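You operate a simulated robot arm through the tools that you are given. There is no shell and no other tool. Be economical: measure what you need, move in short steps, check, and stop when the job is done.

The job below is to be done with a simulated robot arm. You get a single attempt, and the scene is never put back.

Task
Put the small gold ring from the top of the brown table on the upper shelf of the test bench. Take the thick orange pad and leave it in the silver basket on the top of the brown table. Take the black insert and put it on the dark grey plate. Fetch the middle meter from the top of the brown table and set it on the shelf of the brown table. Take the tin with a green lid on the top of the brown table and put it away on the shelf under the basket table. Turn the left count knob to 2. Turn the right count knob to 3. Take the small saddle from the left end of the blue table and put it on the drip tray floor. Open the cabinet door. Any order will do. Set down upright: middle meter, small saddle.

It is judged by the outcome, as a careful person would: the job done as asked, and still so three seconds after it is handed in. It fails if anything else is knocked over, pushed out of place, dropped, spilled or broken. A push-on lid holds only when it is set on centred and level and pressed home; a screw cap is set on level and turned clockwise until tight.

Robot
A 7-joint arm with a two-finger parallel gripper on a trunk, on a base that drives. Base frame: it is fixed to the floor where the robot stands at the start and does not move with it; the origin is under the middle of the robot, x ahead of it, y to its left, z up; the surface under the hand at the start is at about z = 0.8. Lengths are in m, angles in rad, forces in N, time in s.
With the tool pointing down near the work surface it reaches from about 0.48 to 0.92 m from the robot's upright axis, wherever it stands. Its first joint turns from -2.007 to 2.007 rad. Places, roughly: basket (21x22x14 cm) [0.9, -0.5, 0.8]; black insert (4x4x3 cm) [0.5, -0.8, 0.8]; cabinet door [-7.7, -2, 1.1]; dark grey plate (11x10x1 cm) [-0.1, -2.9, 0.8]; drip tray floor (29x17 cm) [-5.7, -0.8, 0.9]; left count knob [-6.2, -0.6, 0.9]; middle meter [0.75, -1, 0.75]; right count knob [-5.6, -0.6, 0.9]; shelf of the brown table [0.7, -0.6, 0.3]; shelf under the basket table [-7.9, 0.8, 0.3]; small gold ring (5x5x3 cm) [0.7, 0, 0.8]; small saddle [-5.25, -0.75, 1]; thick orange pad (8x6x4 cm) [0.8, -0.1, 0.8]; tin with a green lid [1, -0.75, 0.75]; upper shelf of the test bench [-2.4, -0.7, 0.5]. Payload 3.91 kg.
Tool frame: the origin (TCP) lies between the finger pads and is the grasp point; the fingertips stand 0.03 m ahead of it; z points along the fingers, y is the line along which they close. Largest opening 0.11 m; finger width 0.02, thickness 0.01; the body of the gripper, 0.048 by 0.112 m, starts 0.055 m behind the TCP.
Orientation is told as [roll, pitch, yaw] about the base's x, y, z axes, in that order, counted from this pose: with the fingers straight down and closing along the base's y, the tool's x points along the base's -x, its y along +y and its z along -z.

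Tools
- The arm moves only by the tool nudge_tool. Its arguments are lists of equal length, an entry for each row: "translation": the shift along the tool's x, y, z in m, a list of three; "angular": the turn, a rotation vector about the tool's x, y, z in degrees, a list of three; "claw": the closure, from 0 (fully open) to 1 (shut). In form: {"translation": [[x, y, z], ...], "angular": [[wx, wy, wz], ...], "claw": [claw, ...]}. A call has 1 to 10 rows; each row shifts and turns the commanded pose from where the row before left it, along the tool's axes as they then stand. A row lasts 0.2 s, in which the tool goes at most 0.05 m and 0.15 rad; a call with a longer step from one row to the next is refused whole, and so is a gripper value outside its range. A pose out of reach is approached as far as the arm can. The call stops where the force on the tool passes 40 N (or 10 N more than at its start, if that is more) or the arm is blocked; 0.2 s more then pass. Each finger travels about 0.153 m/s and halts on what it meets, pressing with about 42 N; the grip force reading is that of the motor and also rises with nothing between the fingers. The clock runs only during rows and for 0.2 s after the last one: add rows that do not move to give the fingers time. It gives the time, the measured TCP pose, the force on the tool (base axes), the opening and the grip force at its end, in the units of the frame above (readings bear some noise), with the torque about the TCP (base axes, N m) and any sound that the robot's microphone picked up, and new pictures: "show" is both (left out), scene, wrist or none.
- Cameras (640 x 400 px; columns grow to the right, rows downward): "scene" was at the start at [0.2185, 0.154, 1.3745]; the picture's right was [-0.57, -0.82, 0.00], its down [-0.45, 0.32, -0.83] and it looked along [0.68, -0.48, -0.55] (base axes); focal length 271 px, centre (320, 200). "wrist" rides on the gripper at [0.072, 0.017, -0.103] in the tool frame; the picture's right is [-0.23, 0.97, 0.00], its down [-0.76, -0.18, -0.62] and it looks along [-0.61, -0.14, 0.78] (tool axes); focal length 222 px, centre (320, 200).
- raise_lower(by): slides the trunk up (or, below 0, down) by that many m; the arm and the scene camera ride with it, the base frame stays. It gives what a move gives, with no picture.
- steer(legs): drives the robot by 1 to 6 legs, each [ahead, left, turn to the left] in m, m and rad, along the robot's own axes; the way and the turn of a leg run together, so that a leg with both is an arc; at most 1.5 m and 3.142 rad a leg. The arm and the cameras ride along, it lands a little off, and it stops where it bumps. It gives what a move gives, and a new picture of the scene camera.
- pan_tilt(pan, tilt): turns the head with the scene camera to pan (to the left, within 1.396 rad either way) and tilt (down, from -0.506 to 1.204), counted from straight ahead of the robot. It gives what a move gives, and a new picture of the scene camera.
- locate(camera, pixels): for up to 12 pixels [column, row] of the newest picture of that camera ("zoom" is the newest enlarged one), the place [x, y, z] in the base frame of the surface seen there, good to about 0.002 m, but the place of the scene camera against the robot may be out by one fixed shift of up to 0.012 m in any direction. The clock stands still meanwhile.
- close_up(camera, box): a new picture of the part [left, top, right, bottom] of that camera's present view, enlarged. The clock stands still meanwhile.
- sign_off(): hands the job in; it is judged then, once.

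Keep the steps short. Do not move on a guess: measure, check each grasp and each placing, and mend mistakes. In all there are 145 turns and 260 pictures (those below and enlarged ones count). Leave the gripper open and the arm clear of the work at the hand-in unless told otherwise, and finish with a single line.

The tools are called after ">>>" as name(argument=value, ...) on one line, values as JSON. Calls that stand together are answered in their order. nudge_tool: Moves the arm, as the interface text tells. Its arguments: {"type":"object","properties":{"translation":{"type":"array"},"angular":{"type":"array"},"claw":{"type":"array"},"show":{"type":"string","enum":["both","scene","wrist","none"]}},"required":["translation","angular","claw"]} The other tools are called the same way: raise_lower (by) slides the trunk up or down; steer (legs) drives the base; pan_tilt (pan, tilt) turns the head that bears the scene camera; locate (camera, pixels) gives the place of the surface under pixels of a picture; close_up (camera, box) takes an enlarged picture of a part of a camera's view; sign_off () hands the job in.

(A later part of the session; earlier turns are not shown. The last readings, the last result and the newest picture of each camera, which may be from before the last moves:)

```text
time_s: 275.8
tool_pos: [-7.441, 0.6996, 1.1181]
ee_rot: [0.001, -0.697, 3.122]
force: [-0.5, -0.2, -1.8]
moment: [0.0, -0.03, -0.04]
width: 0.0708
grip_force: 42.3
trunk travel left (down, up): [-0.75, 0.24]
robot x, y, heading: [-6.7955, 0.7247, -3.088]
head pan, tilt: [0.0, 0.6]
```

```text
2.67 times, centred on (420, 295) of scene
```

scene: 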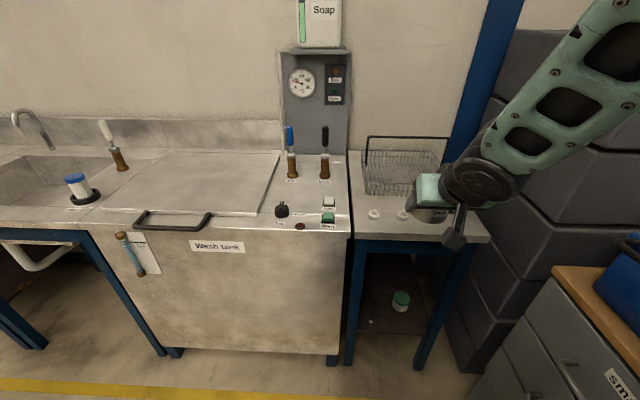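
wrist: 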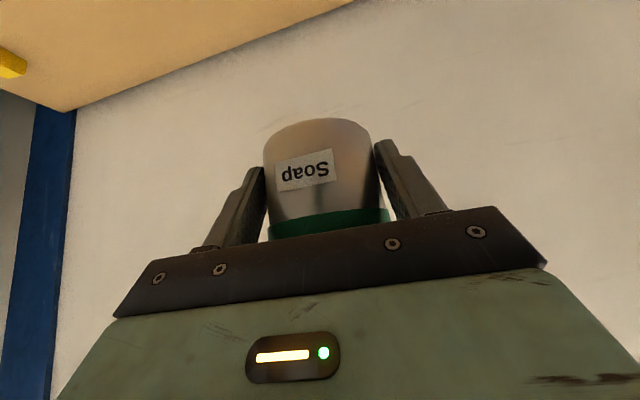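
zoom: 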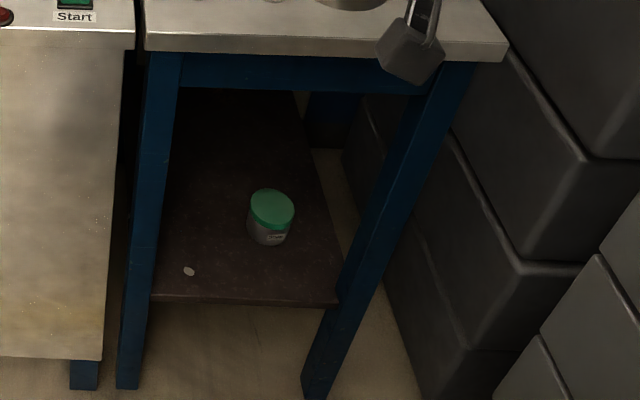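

Shelf z≈0.30, y 0.63–0.92; another tin stands at (−7.77,0.83). Free spot at y≈0.715. Lower the trunk here (15 cm clear of the table front).

>>> raise_lower(by=-0.4)

>>> raise_lower(by=-0.33)

>>> pan_tilt(pan=-0.2, tilt=0.4)

```text
time_s: 279.6
tool_pos: [-7.4413, 0.7001, 0.7175]
ee_rot: [0.003, -0.698, 3.121]
force: [-0.5, 0.3, -2.1]
moment: [0.02, -0.06, 0.02]
width: 0.071
grip_force: 42.0
trunk travel left (down, up): [-0.35, 0.64]
robot x, y, heading: [-6.7925, 0.7231, -3.092]
head pan, tilt: [0.0, 0.6]
```

```text
time_s: 282.9
tool_pos: [-7.4406, 0.6994, 0.3868]
ee_rot: [0.002, -0.697, 3.123]
force: [0.2, -0.3, -2.4]
moment: [0.05, -0.03, 0.01]
width: 0.071
grip_force: 41.8
trunk travel left (down, up): [-0.02, 0.97]
robot x, y, heading: [-6.7902, 0.7252, -3.088]
head pan, tilt: [0.0, 0.6]
```

```text
time_s: 283.6
tool_pos: [-7.4398, 0.7002, 0.3887]
ee_rot: [0.002, -0.697, 3.122]
force: [-1.3, -0.6, -2.4]
moment: [0.01, -0.03, -0.02]
width: 0.071
grip_force: 42.0
trunk travel left (down, up): [-0.02, 0.97]
robot x, y, heading: [-6.7899, 0.7226, -3.097]
head pan, tilt: [-0.201, 0.4]
```

scene: 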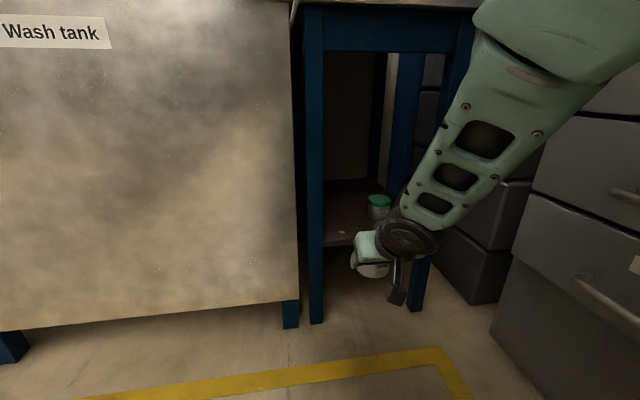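

>>> locate(camera="scene", pixels=[[321, 220], [317, 280], [340, 240], [345, 245], [380, 205], [370, 198], [390, 198], [425, 265], [410, 290], [345, 210], [400, 48]])

>>> close_up(camera="wrist", box=[0, 0, 640, 400])

```text
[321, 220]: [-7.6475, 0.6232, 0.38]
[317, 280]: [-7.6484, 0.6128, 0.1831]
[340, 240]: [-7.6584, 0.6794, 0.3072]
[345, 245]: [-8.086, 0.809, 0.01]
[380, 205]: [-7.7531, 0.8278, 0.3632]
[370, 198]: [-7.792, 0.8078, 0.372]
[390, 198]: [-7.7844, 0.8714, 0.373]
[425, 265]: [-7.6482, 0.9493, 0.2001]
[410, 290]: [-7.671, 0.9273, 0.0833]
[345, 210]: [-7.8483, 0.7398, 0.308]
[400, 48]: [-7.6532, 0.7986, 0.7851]
```

```text
1.00 times, centred on (320, 200) of wrist (not enlarged: the box is as wide or as high as the picture)
```

zoom: 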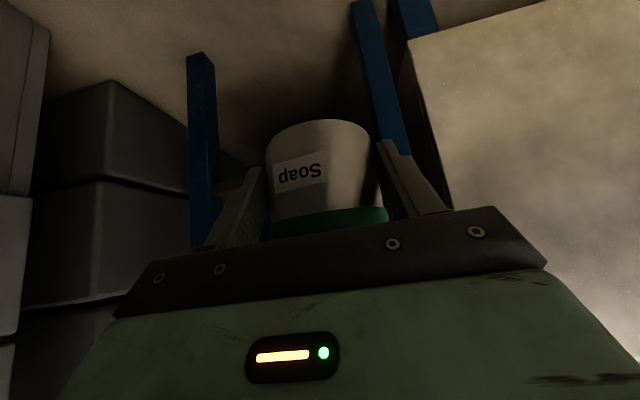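

>>> locate(camera="wrist", pixels=[[375, 60], [392, 110], [368, 30], [200, 100], [213, 150], [192, 100], [300, 60]])

```text
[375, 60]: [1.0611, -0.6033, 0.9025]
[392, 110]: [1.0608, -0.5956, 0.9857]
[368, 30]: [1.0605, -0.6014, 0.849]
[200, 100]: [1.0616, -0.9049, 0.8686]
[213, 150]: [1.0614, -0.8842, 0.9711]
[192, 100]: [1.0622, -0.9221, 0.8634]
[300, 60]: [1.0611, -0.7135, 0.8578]
```

>>> locate(camera="zoom", pixels=[[375, 90], [385, 120], [361, 40], [370, 40], [213, 100], [213, 150], [190, 100], [300, 60]])

```text
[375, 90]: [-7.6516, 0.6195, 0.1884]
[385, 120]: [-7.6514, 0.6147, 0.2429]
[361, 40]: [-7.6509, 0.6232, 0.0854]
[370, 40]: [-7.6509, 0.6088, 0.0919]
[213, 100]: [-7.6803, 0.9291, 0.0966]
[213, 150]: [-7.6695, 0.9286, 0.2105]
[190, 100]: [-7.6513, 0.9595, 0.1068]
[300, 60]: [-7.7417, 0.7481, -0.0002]
```

Legs at y 0.624 and 0.928 confirmed. Drive 0.13 m closer.

>>> steer(legs=[[0.13, 0, -0.04]])

```text
time_s: 284.9
tool_pos: [-7.5701, 0.7224, 0.3884]
ee_rot: [0.003, -0.695, 3.082]
force: [-0.3, 0.0, -2.3]
moment: [0.01, -0.01, -0.04]
width: 0.0711
grip_force: 42.0
trunk travel left (down, up): [-0.02, 0.97]
robot x, y, heading: [-6.9237, 0.7201, -3.128]
head pan, tilt: [-0.201, 0.4]
```

scene: 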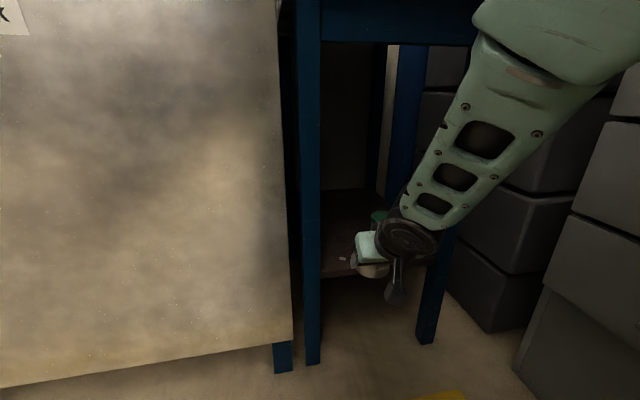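

>>> nudge_tool(translation=[[-0.0274, 0.0048, 0.0312], [-0.0274, 0.0048, 0.0312], [-0.0274, 0.0048, 0.0312], [-0.0274, 0.0048, 0.0312]], angular=[[0, 0, 0], [0, 0, 0], [0, 0, 0], [0, 0, 0]], claw=[0.6, 0.6, 0.6, 0.6])

```text
time_s: 285.9
tool_pos: [-7.7354, 0.7149, 0.3602]
ee_rot: [0.002, -0.695, 3.08]
force: [0.5, 0.7, -2.9]
moment: [0.04, -0.08, -0.01]
width: 0.0712
grip_force: 42.4
trunk travel left (down, up): [-0.02, 0.97]
robot x, y, heading: [-6.9219, 0.7159, -3.132]
head pan, tilt: [-0.201, 0.4]
```

scene: 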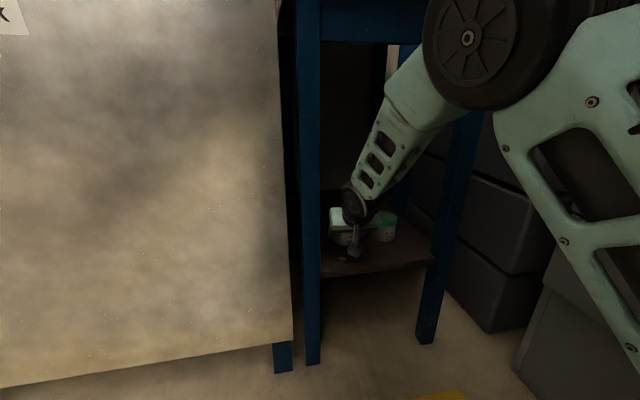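
wrist: 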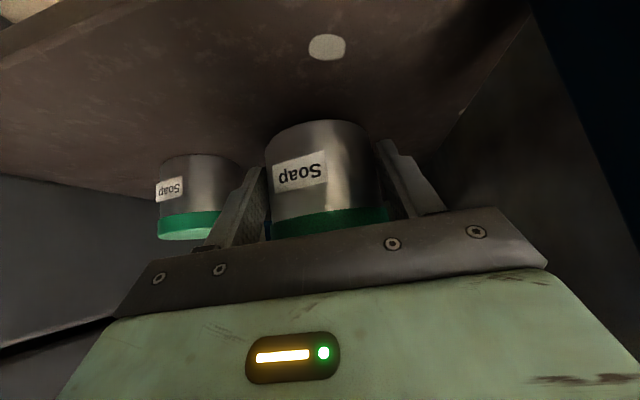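

Lower onto the shelf.

>>> nudge_tool(translation=[[0.0084, 0, 0.01], [0.0064, 0, 0.0077], [0.0026, 0, 0.0031], [0, 0, 0]], angular=[[0, 0, 0], [0, 0, 0], [0, 0, 0], [0, 0, 0]], claw=[0.6, 0.6, 0.6, 0.6], show="wrist")

>>> locate(camera="wrist", pixels=[[200, 90], [330, 100], [320, 40], [400, 120]])

```text
time_s: 286.9
tool_pos: [-7.7347, 0.7139, 0.3345]
ee_rot: [0.003, -0.697, 3.08]
force: [0.1, -0.4, -2.0]
moment: [0.01, 0.0, 0.0]
width: 0.0709
grip_force: 42.2
trunk travel left (down, up): [-0.02, 0.97]
robot x, y, heading: [-6.923, 0.7174, -3.132]
head pan, tilt: [-0.201, 0.4]
```

wrist: 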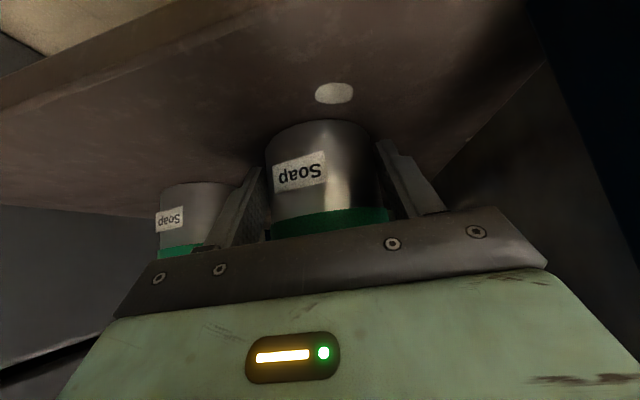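

```text
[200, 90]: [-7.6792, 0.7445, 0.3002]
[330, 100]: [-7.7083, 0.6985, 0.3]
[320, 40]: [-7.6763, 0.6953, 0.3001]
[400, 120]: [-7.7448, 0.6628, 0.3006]
```

>>> nudge_tool(translation=[[0.0011, 0, 0.0013], [0, 0, 0], [0, 0, 0], [0.0153, 0, -0.0129], [0.0268, 0, -0.0225], [0.0268, 0, -0.0225], [0.0268, 0, -0.0225], [0.0268, 0, -0.0225]], angular=[[0, 0, 0], [0, 0, 0], [0, 0, 0], [0, 0, 0], [0, 0, 0], [0, 0, 0], [0, 0, 0], [0, 0, 0]], claw=[0.6, 0.2, 0.2, 0.2, 0.2, 0.2, 0.2, 0.2])

```text
time_s: 288.7
tool_pos: [-7.571, 0.7038, 0.3303]
ee_rot: [0.001, -0.698, 3.08]
force: [0.0, -0.4, -0.3]
moment: [0.0, -0.01, 0.05]
width: 0.0879
grip_force: 0.1
trunk travel left (down, up): [-0.02, 0.97]
robot x, y, heading: [-6.9224, 0.715, -3.133]
head pan, tilt: [-0.201, 0.4]
```

scene: 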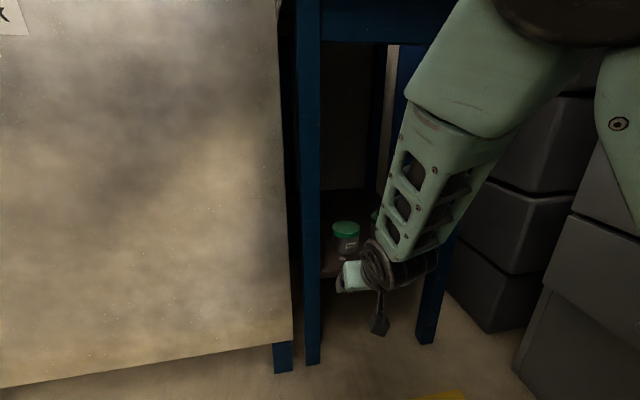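
wrist: 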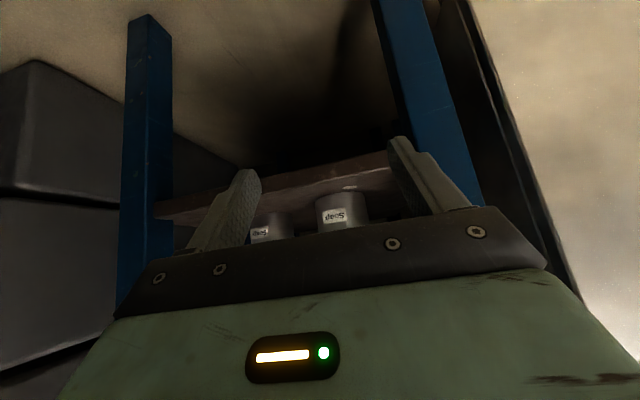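

Tin stands on the shelf. Back out, raise the trunk and go to the cabinet.

>>> steer(legs=[[-0.2, 0, 0]])

>>> raise_lower(by=0.4)

>>> raise_lower(by=0.35)

>>> steer(legs=[[0.2, 0, 0], [0, 1.1, 0], [0, 1.1, 0]])

>>> pan_tilt(pan=0.3, tilt=0.4)

```text
time_s: 290.3
tool_pos: [-7.3743, 0.7043, 0.3309]
ee_rot: [0.001, -0.697, 3.084]
force: [-0.4, 0.2, -1.0]
moment: [0.01, -0.03, 0.01]
width: 0.0881
grip_force: 0.1
trunk travel left (down, up): [-0.02, 0.97]
robot x, y, heading: [-6.7208, 0.7134, -3.13]
head pan, tilt: [-0.201, 0.4]
```

scene: 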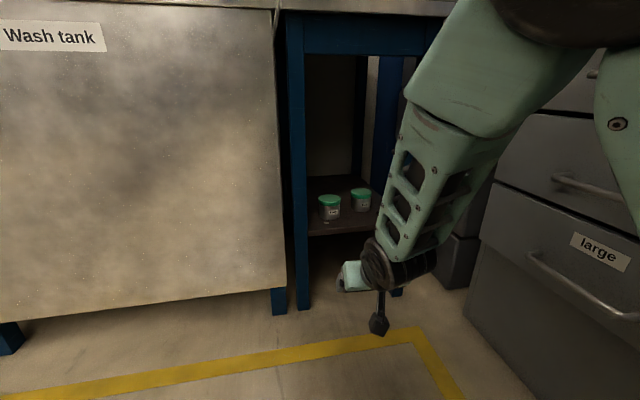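

```text
time_s: 294.1
tool_pos: [-7.3733, 0.7037, 0.7303]
ee_rot: [0.004, -0.697, 3.084]
force: [-0.8, -0.2, 0.1]
moment: [0.02, -0.02, -0.02]
width: 0.0879
grip_force: 0.1
trunk travel left (down, up): [-0.42, 0.57]
robot x, y, heading: [-6.7232, 0.717, -3.128]
head pan, tilt: [-0.201, 0.4]
```

```text
time_s: 297.5
tool_pos: [-7.3728, 0.7041, 1.0809]
ee_rot: [0.002, -0.695, 3.083]
force: [-0.7, 0.0, -0.7]
moment: [0.0, 0.0, 0.02]
width: 0.0879
grip_force: 0.0
trunk travel left (down, up): [-0.77, 0.22]
robot x, y, heading: [-6.7224, 0.7174, -3.129]
head pan, tilt: [-0.201, 0.4]
```

```text
time_s: 309.5
tool_pos: [-7.5092, -1.506, 1.081]
ee_rot: [0.002, -0.696, 3.102]
force: [0.4, -0.7, -0.4]
moment: [-0.02, 0.03, 0.0]
width: 0.088
grip_force: 0.0
trunk travel left (down, up): [-0.77, 0.22]
robot x, y, heading: [-6.8582, -1.4745, -3.112]
head pan, tilt: [-0.201, 0.4]
```

scene: 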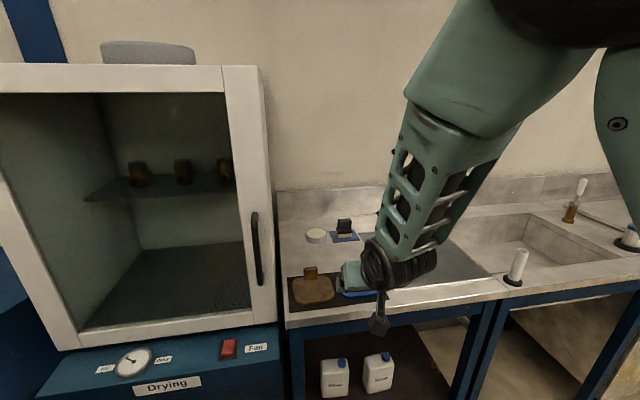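

```text
time_s: 310.5
tool_pos: [-7.5094, -1.5066, 1.0816]
ee_rot: [0.001, -0.696, 3.101]
force: [0.2, 0.2, 0.9]
moment: [0.04, 0.01, 0.02]
width: 0.088
grip_force: 0.1
trunk travel left (down, up): [-0.77, 0.22]
robot x, y, heading: [-6.8603, -1.4778, -3.112]
head pan, tilt: [0.3, 0.4]
```

scene: 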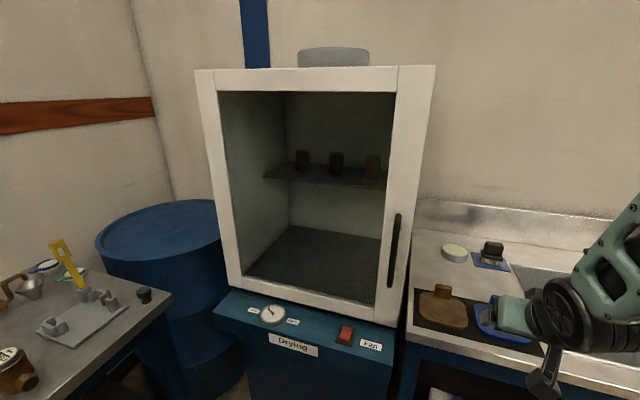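

>>> close_up(camera="scene", box=[360, 180, 450, 320])

>>> locate(camera="scene", pixels=[[395, 222], [393, 250], [389, 280], [400, 250], [380, 250], [398, 90], [375, 315], [240, 285], [205, 90], [425, 200], [300, 300], [420, 100]])

```text
2.86 times, centred on (405, 250) of scene
```

zoom: 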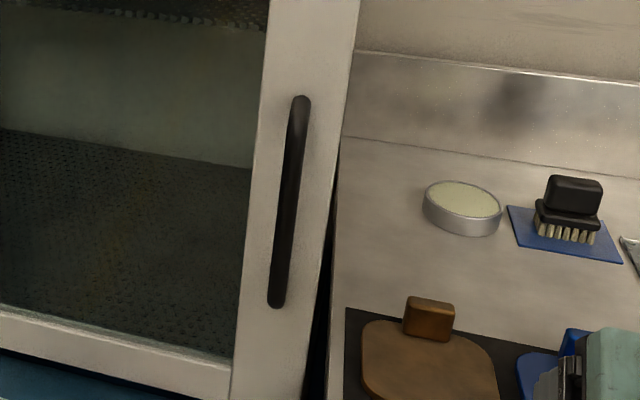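

```text
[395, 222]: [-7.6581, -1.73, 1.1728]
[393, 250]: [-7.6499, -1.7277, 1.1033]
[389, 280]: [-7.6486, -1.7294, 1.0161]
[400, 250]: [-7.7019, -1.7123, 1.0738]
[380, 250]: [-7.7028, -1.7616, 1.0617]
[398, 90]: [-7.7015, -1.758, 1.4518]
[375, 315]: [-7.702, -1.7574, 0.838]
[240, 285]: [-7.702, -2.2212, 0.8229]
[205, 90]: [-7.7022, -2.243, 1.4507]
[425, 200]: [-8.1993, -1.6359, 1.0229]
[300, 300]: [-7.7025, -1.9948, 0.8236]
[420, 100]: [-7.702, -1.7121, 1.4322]
```

Handle: vertical bar at y≈−1.729, x≈−7.655, z 0.99–1.19; hinge on the y≈−2.24 side. Tilt the hand nearer to horizontal and bring it in front of the handle.

>>> nudge_tool(translation=[[0, 0, 0], [0, 0, 0], [0, 0, 0], [0, 0, 0], [-0.0044, 0.0444, 0.0072], [-0.0044, 0.0444, 0.0072], [-0.0044, 0.0444, 0.0072], [-0.0044, 0.0444, 0.0072], [-0.0044, 0.0444, 0.0072]], angular=[[0, -8, 0], [0, -8, 0], [0, -8, 0], [0, -8, 0], [0, 0, 0], [0, 0, 0], [0, 0, 0], [0, 0, 0], [0, 0, 0]], claw=[0.4, 0.4, 0.4, 0.4, 0.4, 0.4, 0.4, 0.4, 0.4])

```text
time_s: 312.5
tool_pos: [-7.5567, -1.7254, 1.0884]
ee_rot: [0.004, -1.252, 3.097]
force: [0.0, 0.2, -0.3]
moment: [-0.04, -0.02, 0.03]
width: 0.0658
grip_force: 0.0
trunk travel left (down, up): [-0.77, 0.22]
robot x, y, heading: [-6.8627, -1.4778, -3.11]
head pan, tilt: [0.3, 0.4]
```

scene: 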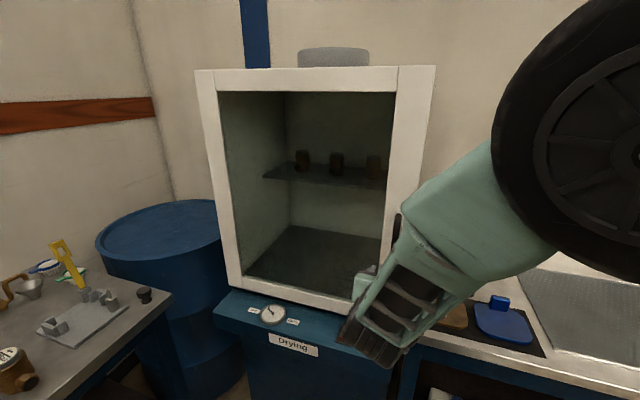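
wrist: 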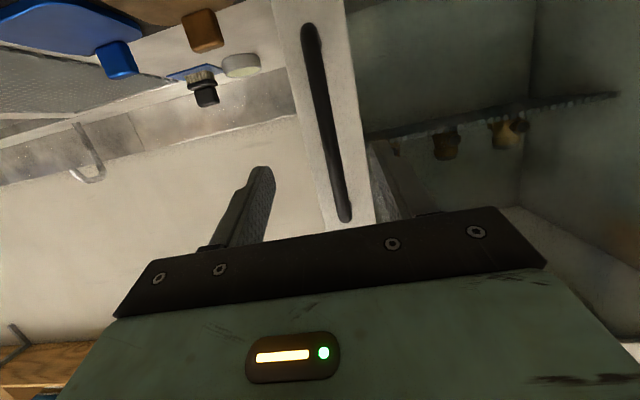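

>>> locate(camera="wrist", pixels=[[310, 40], [320, 100], [332, 150], [342, 205], [345, 120], [290, 60]])

```text
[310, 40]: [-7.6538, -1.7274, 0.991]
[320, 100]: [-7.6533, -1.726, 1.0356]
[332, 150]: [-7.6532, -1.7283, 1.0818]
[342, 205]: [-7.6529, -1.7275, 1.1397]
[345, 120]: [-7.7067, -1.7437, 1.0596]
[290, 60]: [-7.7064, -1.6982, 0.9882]
```

Close on the bar.

>>> nudge_tool(translation=[[-0.0102, 0.002, 0.0311], [-0.0102, 0.002, 0.0311], [-0.0102, 0.002, 0.0311], [0, 0, 0], [0, 0, 0], [0, 0, 0]], angular=[[0, 0, 0], [0, 0, 0], [0, 0, 0], [0, 0, 0], [0, 0, 0], [0, 0, 0]], claw=[0.4, 0.4, 0.4, 0.95, 0.95, 0.95], show="wrist")

```text
time_s: 313.9
tool_pos: [-7.6573, -1.7273, 1.0925]
ee_rot: [0.002, -1.254, 3.097]
force: [3.6, 10.8, 1.8]
moment: [0.19, -0.51, -0.09]
width: 0.0158
grip_force: 45.5
trunk travel left (down, up): [-0.77, 0.22]
robot x, y, heading: [-6.8631, -1.4829, -3.114]
head pan, tilt: [0.3, 0.4]
```

wrist: 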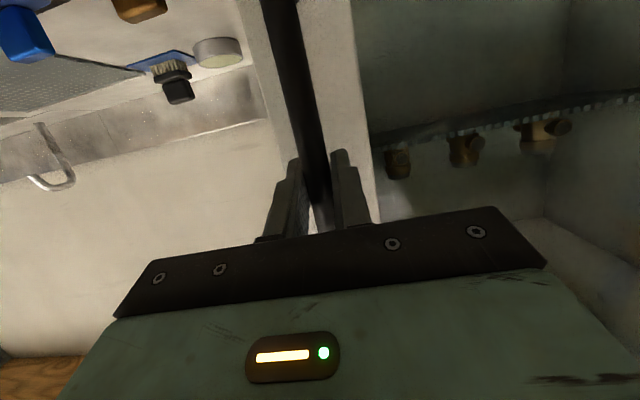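

Bar gripped. Pull along the hinge arc, 30° with matching yaw.

>>> nudge_tool(translation=[[0.0139, 0.0039, -0.0425], [0.0139, 0.0039, -0.0425], [0.0139, 0.0039, -0.0425], [0.0139, 0.0039, -0.0425], [0.0139, 0.0039, -0.0425], [0.0139, 0.0039, -0.0425]], angular=[[4.76, 0, 1.56], [4.76, 0, 1.56], [4.76, 0, 1.56], [4.76, 0, 1.56], [4.76, 0, 1.56], [4.76, 0, 1.56]], claw=[0.95, 0.95, 0.95, 0.95, 0.95, 0.95])

```text
time_s: 315.3
tool_pos: [-7.4038, -1.8201, 1.093]
ee_rot: [0.003, -1.258, 2.57]
force: [17.4, 30.3, 7.4]
moment: [-0.08, -0.52, -0.14]
width: 0.0232
grip_force: 17.8
trunk travel left (down, up): [-0.77, 0.22]
robot x, y, heading: [-6.858, -1.4807, -3.111]
head pan, tilt: [0.3, 0.4]
```

scene: 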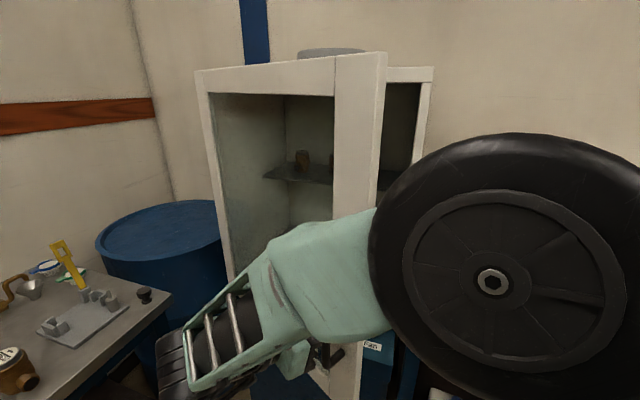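
wrist: 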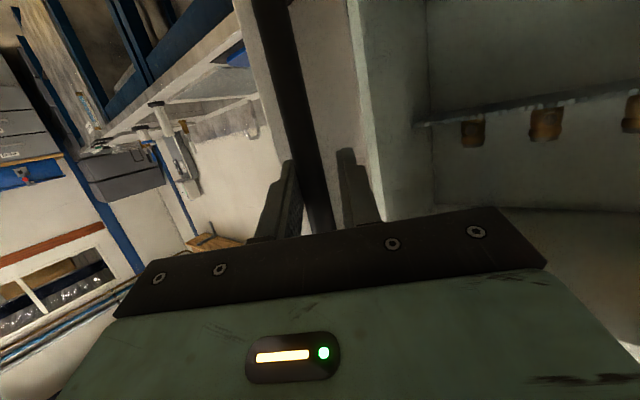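

Door is ~30° open with some sideways load. Relieve 1 cm sideways and keep pulling along the arc.

>>> nudge_tool(translation=[[0, -0.01, 0], [0.0139, -0.001, -0.0425], [0.0139, 0.0, -0.0425], [0.0139, 0.0, -0.0425], [0.0139, 0.0, -0.0425], [0.0139, 0.0, -0.0425]], angular=[[0, 0, 0], [4.76, 0, 1.56], [4.76, 0, 1.56], [4.76, 0, 1.56], [4.76, 0, 1.56], [4.76, 0, 1.56]], claw=[0.95, 0.95, 0.95, 0.95, 0.95, 0.95])

```text
time_s: 315.9
tool_pos: [-7.3731, -1.8373, 1.0933]
ee_rot: [0.059, -1.247, 2.463]
force: [-13.7, -15.7, -6.2]
moment: [0.44, -0.74, -0.14]
width: 0.0162
grip_force: 44.7
trunk travel left (down, up): [-0.77, 0.22]
robot x, y, heading: [-6.8636, -1.4789, -3.116]
head pan, tilt: [0.3, 0.4]
stopped in row 3: the force on the tool passed its limit at 55 N (the readings are from after the stop); the commanded pose is now the measured one
```

scene: 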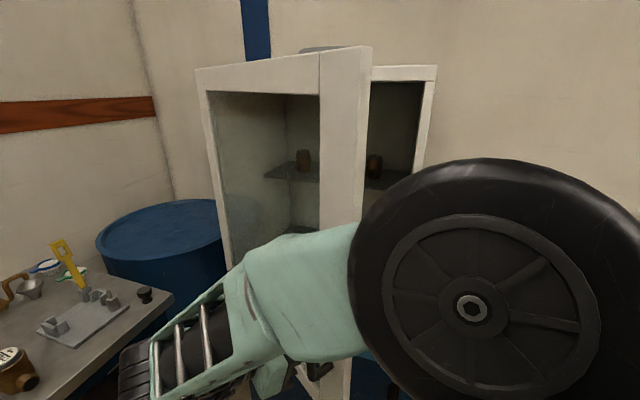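
wrist: 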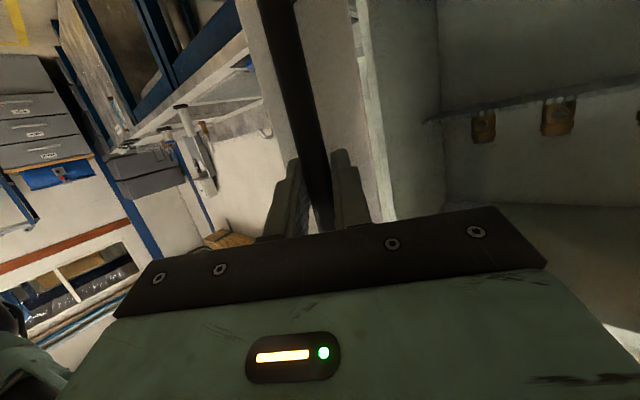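

Release the bar and back off; then I'll swing the hand round to push the door from inside.

>>> nudge_tool(translation=[[0, 0, 0], [0, 0, 0], [0.0124, 0, -0.038], [0.0124, 0, -0.038], [0.0062, 0, -0.019], [-0.0063, -0.0464, 0.0162], [-0.0063, -0.0464, 0.0162], [-0.0063, -0.0464, 0.0162], [-0.0063, -0.0464, 0.0162], [-0.0063, -0.0464, 0.0162]], angular=[[0, 0, 0], [0, 0, 0], [0, 0, 0], [0, 0, 0], [0, 0, 0], [0, 0, 0], [0, 0, 0], [0, 0, 0], [0, 0, 0], [0, 0, 0]], claw=[0.6, 0.6, 0.6, 0.6, 0.6, 0.6, 0.6, 0.6, 0.6, 0.6], show="scene")

```text
time_s: 318.1
tool_pos: [-7.2288, -1.6577, 1.0933]
ee_rot: [0.062, -1.251, 2.46]
force: [-0.3, 0.0, 0.2]
moment: [0.0, 0.0, 0.01]
width: 0.044
grip_force: 0.0
trunk travel left (down, up): [-0.77, 0.22]
robot x, y, heading: [-6.8616, -1.4757, -3.113]
head pan, tilt: [0.3, 0.4]
```

scene: 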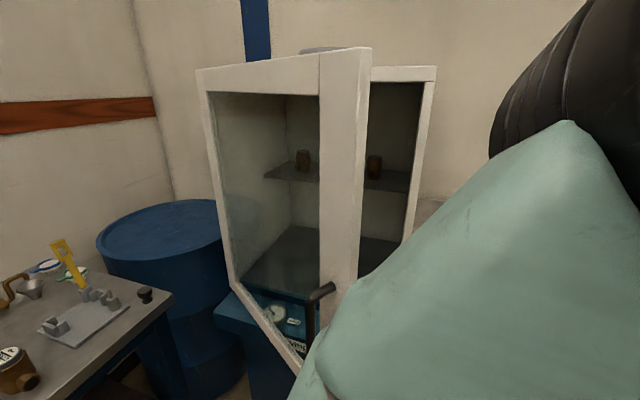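

>>> nudge_tool(translation=[[-0.0136, 0.0071, 0.0417], [-0.0136, 0.0071, 0.0417], [-0.0136, 0.0071, 0.0417], [-0.0136, 0.0071, 0.0417], [-0.0136, 0.0071, 0.0417], [-0.0136, 0.0071, 0.0417], [-0.0136, 0.0071, 0.0417]], angular=[[0, 0, 0], [0, 0, 0], [0, 0, 0], [0, 0, 0], [0, 0, 0], [0, 0, 0], [0, 0, 0]], claw=[0.95, 0.95, 0.95, 0.95, 0.95, 0.95, 0.95], show="none")

>>> nudge_tool(translation=[[0, 0, 0], [0, 0, 0], [0, 0, 0], [0, 0, 0], [0, 0, 0], [0, 0, 0], [0, 0, 0], [0, 0, 0], [0, 0, 0], [0, 0, 0]], angular=[[-8.08, 0, -2.64], [-8.08, 0, -2.64], [-8.08, 0, -2.64], [-8.08, 0, -2.64], [-8.08, 0, -2.64], [-8.08, 0, -2.64], [-8.08, 0, -2.64], [-8.08, 0, -2.64], [-8.08, 0, -2.64], [-8.08, 0, -2.64]], claw=[0.95, 0.95, 0.95, 0.95, 0.95, 0.95, 0.95, 0.95, 0.95, 0.95])

```text
time_s: 319.7
tool_pos: [-7.5033, -1.517, 1.0944]
ee_rot: [0.057, -1.251, 2.466]
force: [0.0, -0.4, -0.7]
moment: [0.01, 0.01, -0.04]
width: 0.0052
grip_force: 0.0
trunk travel left (down, up): [-0.77, 0.22]
robot x, y, heading: [-6.8608, -1.4765, -3.111]
head pan, tilt: [0.3, 0.4]
```

```text
time_s: 321.9
tool_pos: [-7.528, -1.5312, 1.091]
ee_rot: [0.017, -1.273, -2.297]
force: [1.0, -0.1, -0.4]
moment: [0.01, 0.01, -0.02]
width: 0.0052
grip_force: 0.0
out of reach, approached as far as the arm can: row 4, 5, 6
trunk travel left (down, up): [-0.77, 0.22]
robot x, y, heading: [-6.8598, -1.4808, -3.114]
head pan, tilt: [0.3, 0.4]
```

scene: 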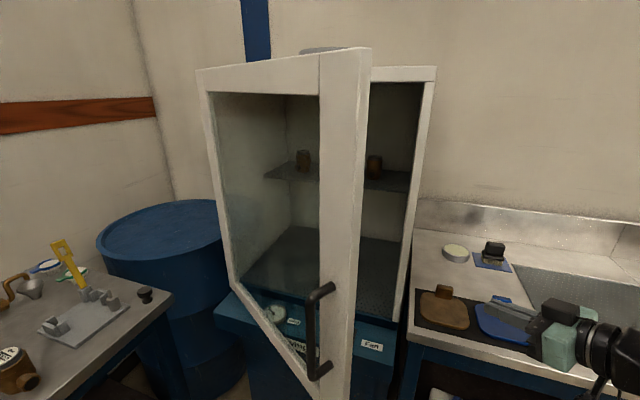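
wrist: 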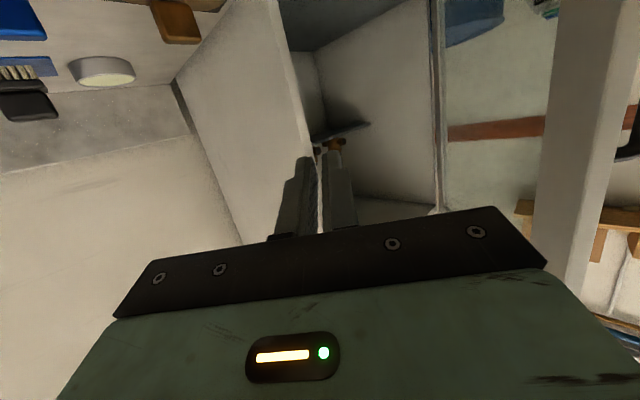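

>>> locate(camera="scene", pixels=[[345, 180], [364, 180], [369, 180], [352, 330], [322, 290], [325, 100], [408, 200]])

```text
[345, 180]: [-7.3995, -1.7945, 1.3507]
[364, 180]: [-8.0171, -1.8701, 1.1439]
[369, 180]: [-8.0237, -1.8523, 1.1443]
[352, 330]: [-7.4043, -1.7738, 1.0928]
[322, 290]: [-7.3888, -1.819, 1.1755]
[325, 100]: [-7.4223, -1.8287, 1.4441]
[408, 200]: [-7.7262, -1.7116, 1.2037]
```

Door edge at (−7.39,−1.775), ~34° open; my closed fingers are on the inner side. Move in behind the edge.

>>> nudge_tool(translation=[[-0.0068, 0.0317, 0.0222], [-0.0068, 0.0317, 0.0222], [-0.0068, 0.0317, 0.0222], [-0.0068, 0.0317, 0.0222], [-0.0068, 0.0317, 0.0222], [-0.0068, 0.0317, 0.0222]], angular=[[0, 0, 0], [0, 0, 0], [0, 0, 0], [0, 0, 0], [0, 0, 0], [0, 0, 0]], claw=[0.95, 0.95, 0.95, 0.95, 0.95, 0.95])

```text
time_s: 323.3
tool_pos: [-7.4723, -1.7601, 1.0933]
ee_rot: [0.017, -1.274, -2.299]
force: [-0.3, 0.5, -0.4]
moment: [0.04, -0.03, 0.04]
width: 0.0058
grip_force: 0.0
trunk travel left (down, up): [-0.77, 0.22]
robot x, y, heading: [-6.8634, -1.4766, -3.11]
head pan, tilt: [0.3, 0.4]
```

scene: 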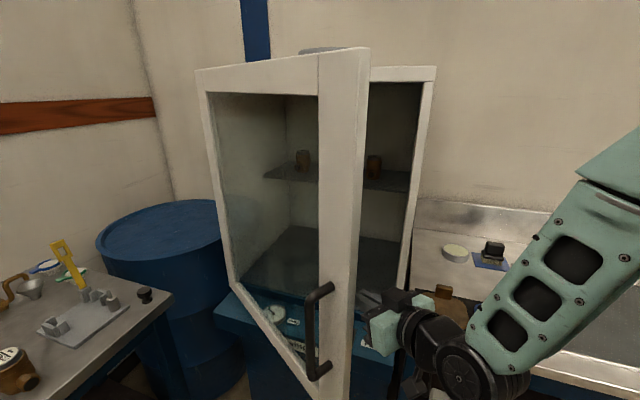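
wrist: 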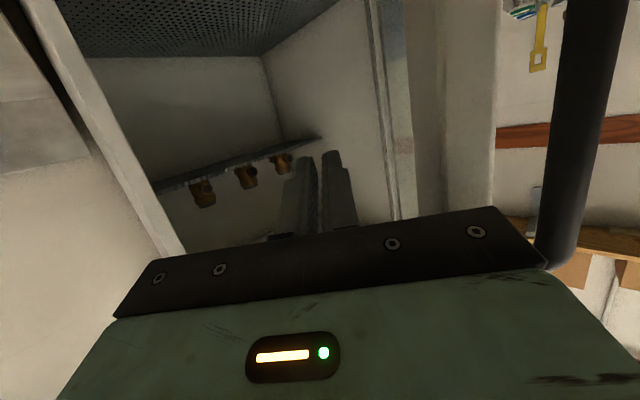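

Push the door open along its arc.

>>> nudge_tool(translation=[[0, 0.03, 0], [0.0025, 0.0438, -0.0081], [0.0025, 0.0438, -0.0081], [0.0025, 0.0438, -0.0081], [0.0025, 0.0438, -0.0081], [0.0025, 0.0438, -0.0081], [0.0025, 0.0438, -0.0081], [0.0025, 0.0438, -0.0081], [0.0025, 0.0438, -0.0081]], angular=[[0, 0, 0], [4.78, 0, 1.47], [4.78, 0, 1.47], [4.78, 0, 1.47], [4.78, 0, 1.47], [4.78, 0, 1.47], [4.78, 0, 1.47], [4.78, 0, 1.47], [4.78, 0, 1.47]], claw=[0.95, 0.95, 0.95, 0.95, 0.95, 0.95, 0.95, 0.95, 0.95])

```text
time_s: 325.3
tool_pos: [-7.2129, -2.0327, 1.0944]
ee_rot: [0.0, -1.267, -2.979]
force: [7.0, 3.7, -2.7]
moment: [0.0, 0.47, 0.5]
width: 0.0056
grip_force: 0.0
trunk travel left (down, up): [-0.77, 0.22]
robot x, y, heading: [-6.8607, -1.4785, -3.115]
head pan, tilt: [0.3, 0.4]
```

scene: 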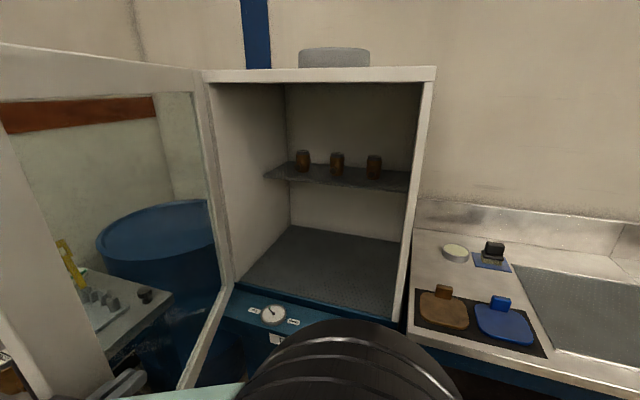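
wrist: 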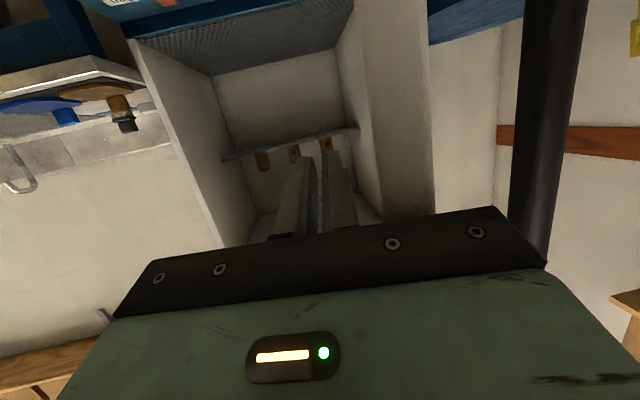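

Door ~72° open. Push a little more, then retreat.

>>> nudge_tool(translation=[[0.0025, 0.0438, -0.0081], [0.0025, 0.0438, -0.0081], [0.001, 0.02, -0.004], [0, -0.04, 0], [0.0132, -0.02, -0.043], [0.0132, -0.02, -0.04], [0.0132, 0, -0.043]], angular=[[4.78, 0, 1.47], [4.78, 0, 1.47], [0, 0, 0], [0, 0, 0], [0, 0, 0], [0, 0, 0], [0, 0, 0]], claw=[0.95, 0.95, 0.95, 0.95, 0.95, 0.95, 0.95])

```text
time_s: 326.0
tool_pos: [-7.1856, -2.0843, 1.0828]
ee_rot: [-0.129, -1.238, -2.992]
force: [49.6, 12.3, -15.6]
moment: [0.38, 2.57, 3.35]
width: 0.0056
grip_force: 0.0
out of reach, approached as far as the arm can: row 2, 3
trunk travel left (down, up): [-0.77, 0.22]
robot x, y, heading: [-6.8623, -1.4777, -3.111]
head pan, tilt: [0.3, 0.4]
stopped in row 3: the force on the tool passed its limit at 205 N (the readings are from after the stop); the commanded pose is now the measured one
```

scene: 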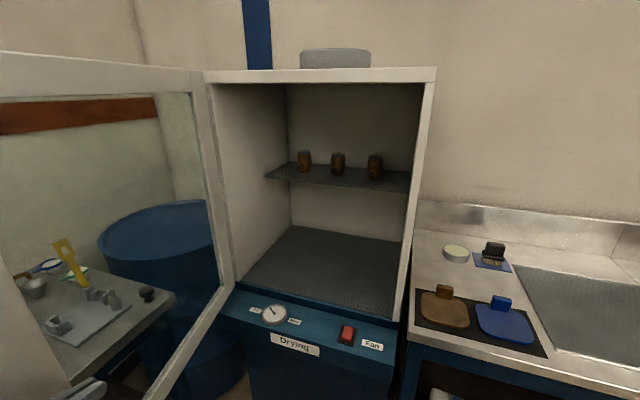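
wrist: 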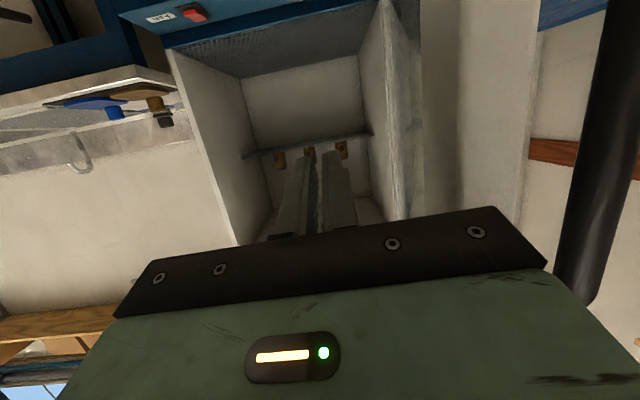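

Blocked, so stop pushing; ease the hand back out.

>>> nudge_tool(translation=[[0.003, -0.01, -0.0095], [0.003, -0.015, -0.0095], [0.0059, -0.02, -0.019], [0.0088, -0.02, -0.0287], [0.0088, -0.02, -0.0287], [0.0088, -0.02, -0.0287]], angular=[[0, 0, 0], [0, 0, 0], [0, 0, 0], [0, 0, 0], [0, 0, 0], [0, 0, 0]], claw=[0.95, 0.95, 0.95, 0.95, 0.95, 0.95])

```text
time_s: 326.5
tool_pos: [-7.1775, -2.0694, 1.0543]
ee_rot: [0.095, -1.232, 3.003]
force: [-1.6, -0.7, 2.0]
moment: [-0.02, -0.09, -0.04]
width: 0.0056
grip_force: 0.0
trunk travel left (down, up): [-0.77, 0.22]
robot x, y, heading: [-6.8609, -1.4829, -3.112]
head pan, tilt: [0.3, 0.4]
stopped in row 2: the arm was blocked; the commanded pose is now the measured one
```

scene: 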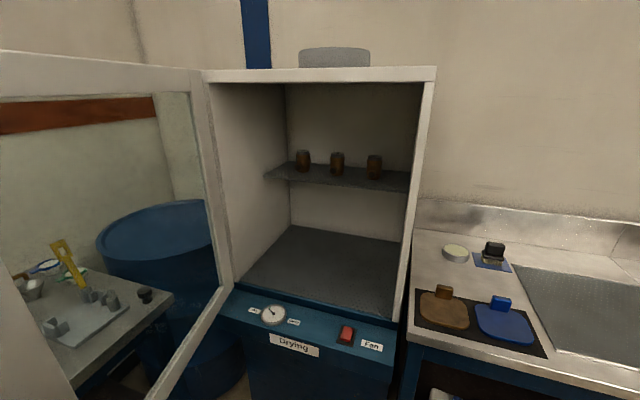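
wrist: 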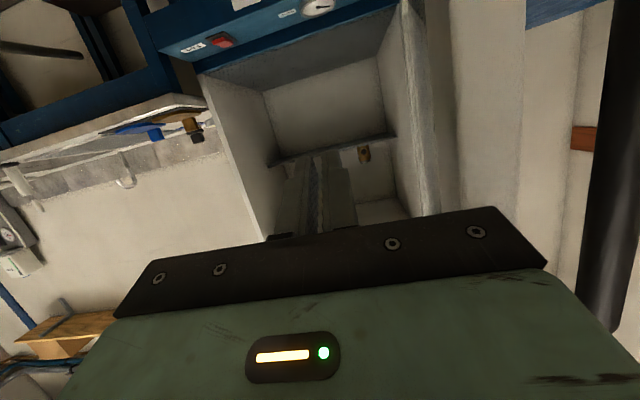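

The arm is near its limits here; move the whole robot +y (away from the door) instead.

>>> steer(legs=[[0, -0.2, 0], [-0.15, 0, 0]])

>>> close_up(camera="wrist", box=[0, 0, 640, 400])

```text
time_s: 329.1
tool_pos: [-7.0276, -1.8632, 1.0497]
ee_rot: [0.048, -1.232, 3.054]
force: [0.2, -0.4, -0.6]
moment: [0.02, 0.0, -0.03]
width: 0.0056
grip_force: 0.1
trunk travel left (down, up): [-0.77, 0.22]
robot x, y, heading: [-6.7147, -1.2749, -3.112]
head pan, tilt: [0.3, 0.4]
```

scene: 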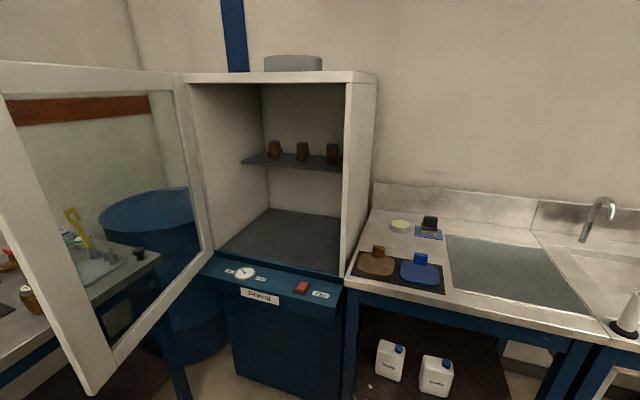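

```text
1.00 times, centred on (320, 200) of wrist (not enlarged: the box is as wide or as high as the picture)
```

zoom: 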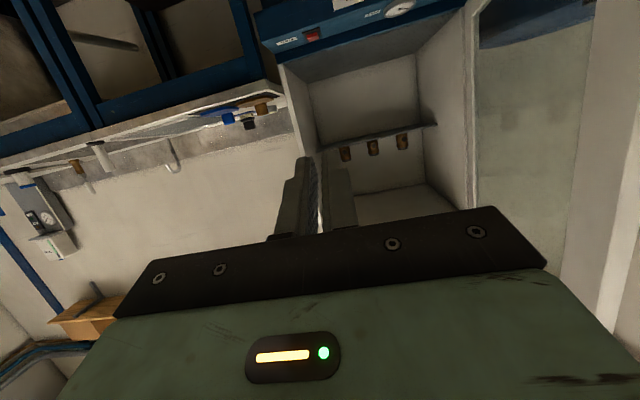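

Door is wide open and the cabinet contents are undisturbed. Bring the arm back to a neutral pointing-down pose.

>>> nudge_tool(translation=[[-0.0219, -0.038, 0.0221], [-0.0219, -0.038, 0.0221], [-0.0219, -0.038, 0.0221], [-0.0219, -0.038, 0.0221], [-0.0219, -0.038, 0.0221], [-0.0219, -0.038, 0.0221], [-0.0219, -0.038, 0.0221], [-0.0219, -0.038, 0.0221], [-0.0219, -0.038, 0.0221]], angular=[[0, 0, 0], [0, 0, 0], [0, 0, 0], [0, 0, 0], [0, 0, 0], [0, 0, 0], [0, 0, 0], [0, 0, 0], [0, 0, 0]], claw=[0.5, 0.3, 0, 0, 0, 0, 0, 0, 0], show="none")

>>> nudge_tool(translation=[[0, 0, 0], [0, 0, 0], [0, 0, 0], [0, 0, 0], [0, 0, 0], [0, 0, 0], [0, 0, 0], [0, 0, 0], [0, 0, 0]], angular=[[0, 7.85, 0], [0, 7.85, 0], [0, 7.85, 0], [0, 7.85, 0], [0, 7.85, 0], [0, 7.85, 0], [0, 7.85, 0], [0, 7.85, 0], [0, 7.85, 0]], claw=[0, 0, 0, 0, 0, 0, 0, 0, 0], show="none")

>>> pan_tilt(pan=0.6, tilt=0.4)

```text
time_s: 329.5
tool_pos: [-7.0158, -1.8532, 1.0252]
ee_rot: [0.423, -1.164, 2.613]
force: [0.1, -0.3, 0.3]
moment: [-0.02, 0.03, 0.01]
width: 0.0769
grip_force: 0.1
trunk travel left (down, up): [-0.77, 0.22]
robot x, y, heading: [-6.7158, -1.272, -3.108]
head pan, tilt: [0.3, 0.4]
stopped in row 2: the arm was blocked; the commanded pose is now the measured one
```

```text
time_s: 330.2
tool_pos: [-6.9443, -1.8293, 0.9224]
ee_rot: [0.072, -0.939, 3.026]
force: [-0.4, -0.5, 1.0]
moment: [0.01, 0.0, -0.01]
width: 0.1101
grip_force: 0.1
trunk travel left (down, up): [-0.77, 0.22]
robot x, y, heading: [-6.716, -1.2765, -3.113]
head pan, tilt: [0.3, 0.4]
stopped in row 3: the arm was blocked; the commanded pose is now the measured one
```

```text
time_s: 331.0
tool_pos: [-6.9418, -1.8292, 0.9209]
ee_rot: [0.068, -0.939, 3.032]
force: [0.0, 0.3, -0.4]
moment: [-0.03, -0.03, 0.01]
width: 0.11
grip_force: 0.0
trunk travel left (down, up): [-0.77, 0.22]
robot x, y, heading: [-6.7204, -1.2765, -3.111]
head pan, tilt: [0.6, 0.4]
```

scene: 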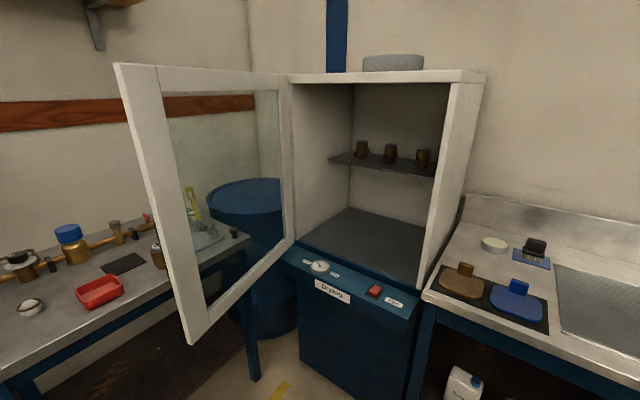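

The arm is folded close to its own body. Extend it forward and up in small steps.

>>> nudge_tool(translation=[[-0.0236, 0, 0.0323], [-0.0236, 0, 0.0323], [-0.035, 0, 0.014], [-0.035, 0, 0.014], [-0.035, 0, 0.014]], angular=[[0, 0, 0], [0, 0, 0], [0, 0, 0], [0, 0, 0], [0, 0, 0]], claw=[0, 0, 0, 0, 0], show="none")

>>> pan_tilt(pan=0.8, tilt=1.0)

```text
time_s: 332.2
tool_pos: [-7.1166, -1.815, 0.9789]
ee_rot: [0.062, -0.939, 3.041]
force: [0.2, -0.5, -0.4]
moment: [-0.01, 0.0, -0.01]
width: 0.1102
grip_force: 0.1
trunk travel left (down, up): [-0.77, 0.22]
robot x, y, heading: [-6.7142, -1.2759, -3.109]
head pan, tilt: [0.6, 0.4]
```

```text
time_s: 333.2
tool_pos: [-7.1162, -1.8145, 0.979]
ee_rot: [0.064, -0.939, 3.038]
force: [-0.1, -0.4, 0.1]
moment: [0.03, -0.02, 0.02]
width: 0.1098
grip_force: 0.0
trunk travel left (down, up): [-0.77, 0.22]
robot x, y, heading: [-6.7134, -1.2777, -3.111]
head pan, tilt: [0.799, 1.0]
```

scene: 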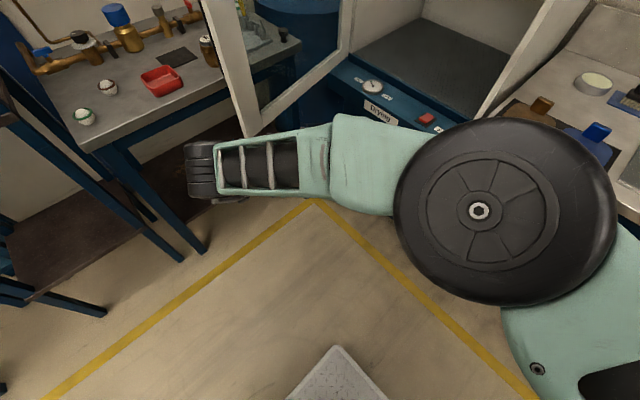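

>>> nudge_tool(translation=[[-0.0199, -0.04, 0.0102], [-0.0199, -0.04, 0.0102], [-0.0199, -0.04, 0.0102], [-0.0199, -0.04, 0.0102], [-0.0199, -0.04, 0.0102], [-0.0199, -0.04, 0.0102], [-0.0199, -0.04, 0.0102], [-0.0199, -0.04, 0.0102], [-0.0199, -0.04, 0.0102], [-0.0199, -0.04, 0.0102]], angular=[[0, 0, 0], [0, 0, 0], [0, 0, 0], [0, 0, 0], [0, 0, 0], [0, 0, 0], [0, 0, 0], [0, 0, 0], [0, 0, 0], [0, 0, 0]], claw=[0, 0, 0, 0, 0, 0, 0, 0, 0, 0], show="none")

>>> nudge_tool(translation=[[0, 0, 0], [0, 0, 0], [0, 0, 0], [0, 0, 0], [0, 0, 0], [0, 0, 0], [0, 0, 0]], angular=[[0, 7.68, 0], [0, 7.68, 0], [0, 7.68, 0], [0, 7.68, 0], [0, 7.68, 0], [0, 7.68, 0], [0, 7.68, 0]], claw=[0, 0, 0, 0, 0, 0, 0], show="none")

```text
time_s: 335.4
tool_pos: [-7.2954, -1.4032, 1.0658]
ee_rot: [0.066, -0.941, 3.039]
force: [-0.1, -0.4, -0.5]
moment: [0.05, 0.01, -0.01]
width: 0.1101
grip_force: 0.1
trunk travel left (down, up): [-0.77, 0.22]
robot x, y, heading: [-6.7132, -1.2748, -3.107]
head pan, tilt: [0.799, 1.0]
```

```text
time_s: 337.0
tool_pos: [-7.2964, -1.4041, 1.0659]
ee_rot: [0.039, 0.0, 3.089]
force: [0.8, -0.1, 0.8]
moment: [0.01, 0.02, 0.02]
width: 0.1102
grip_force: 0.1
trunk travel left (down, up): [-0.77, 0.22]
robot x, y, heading: [-6.7186, -1.2777, -3.115]
head pan, tilt: [0.799, 1.0]
```

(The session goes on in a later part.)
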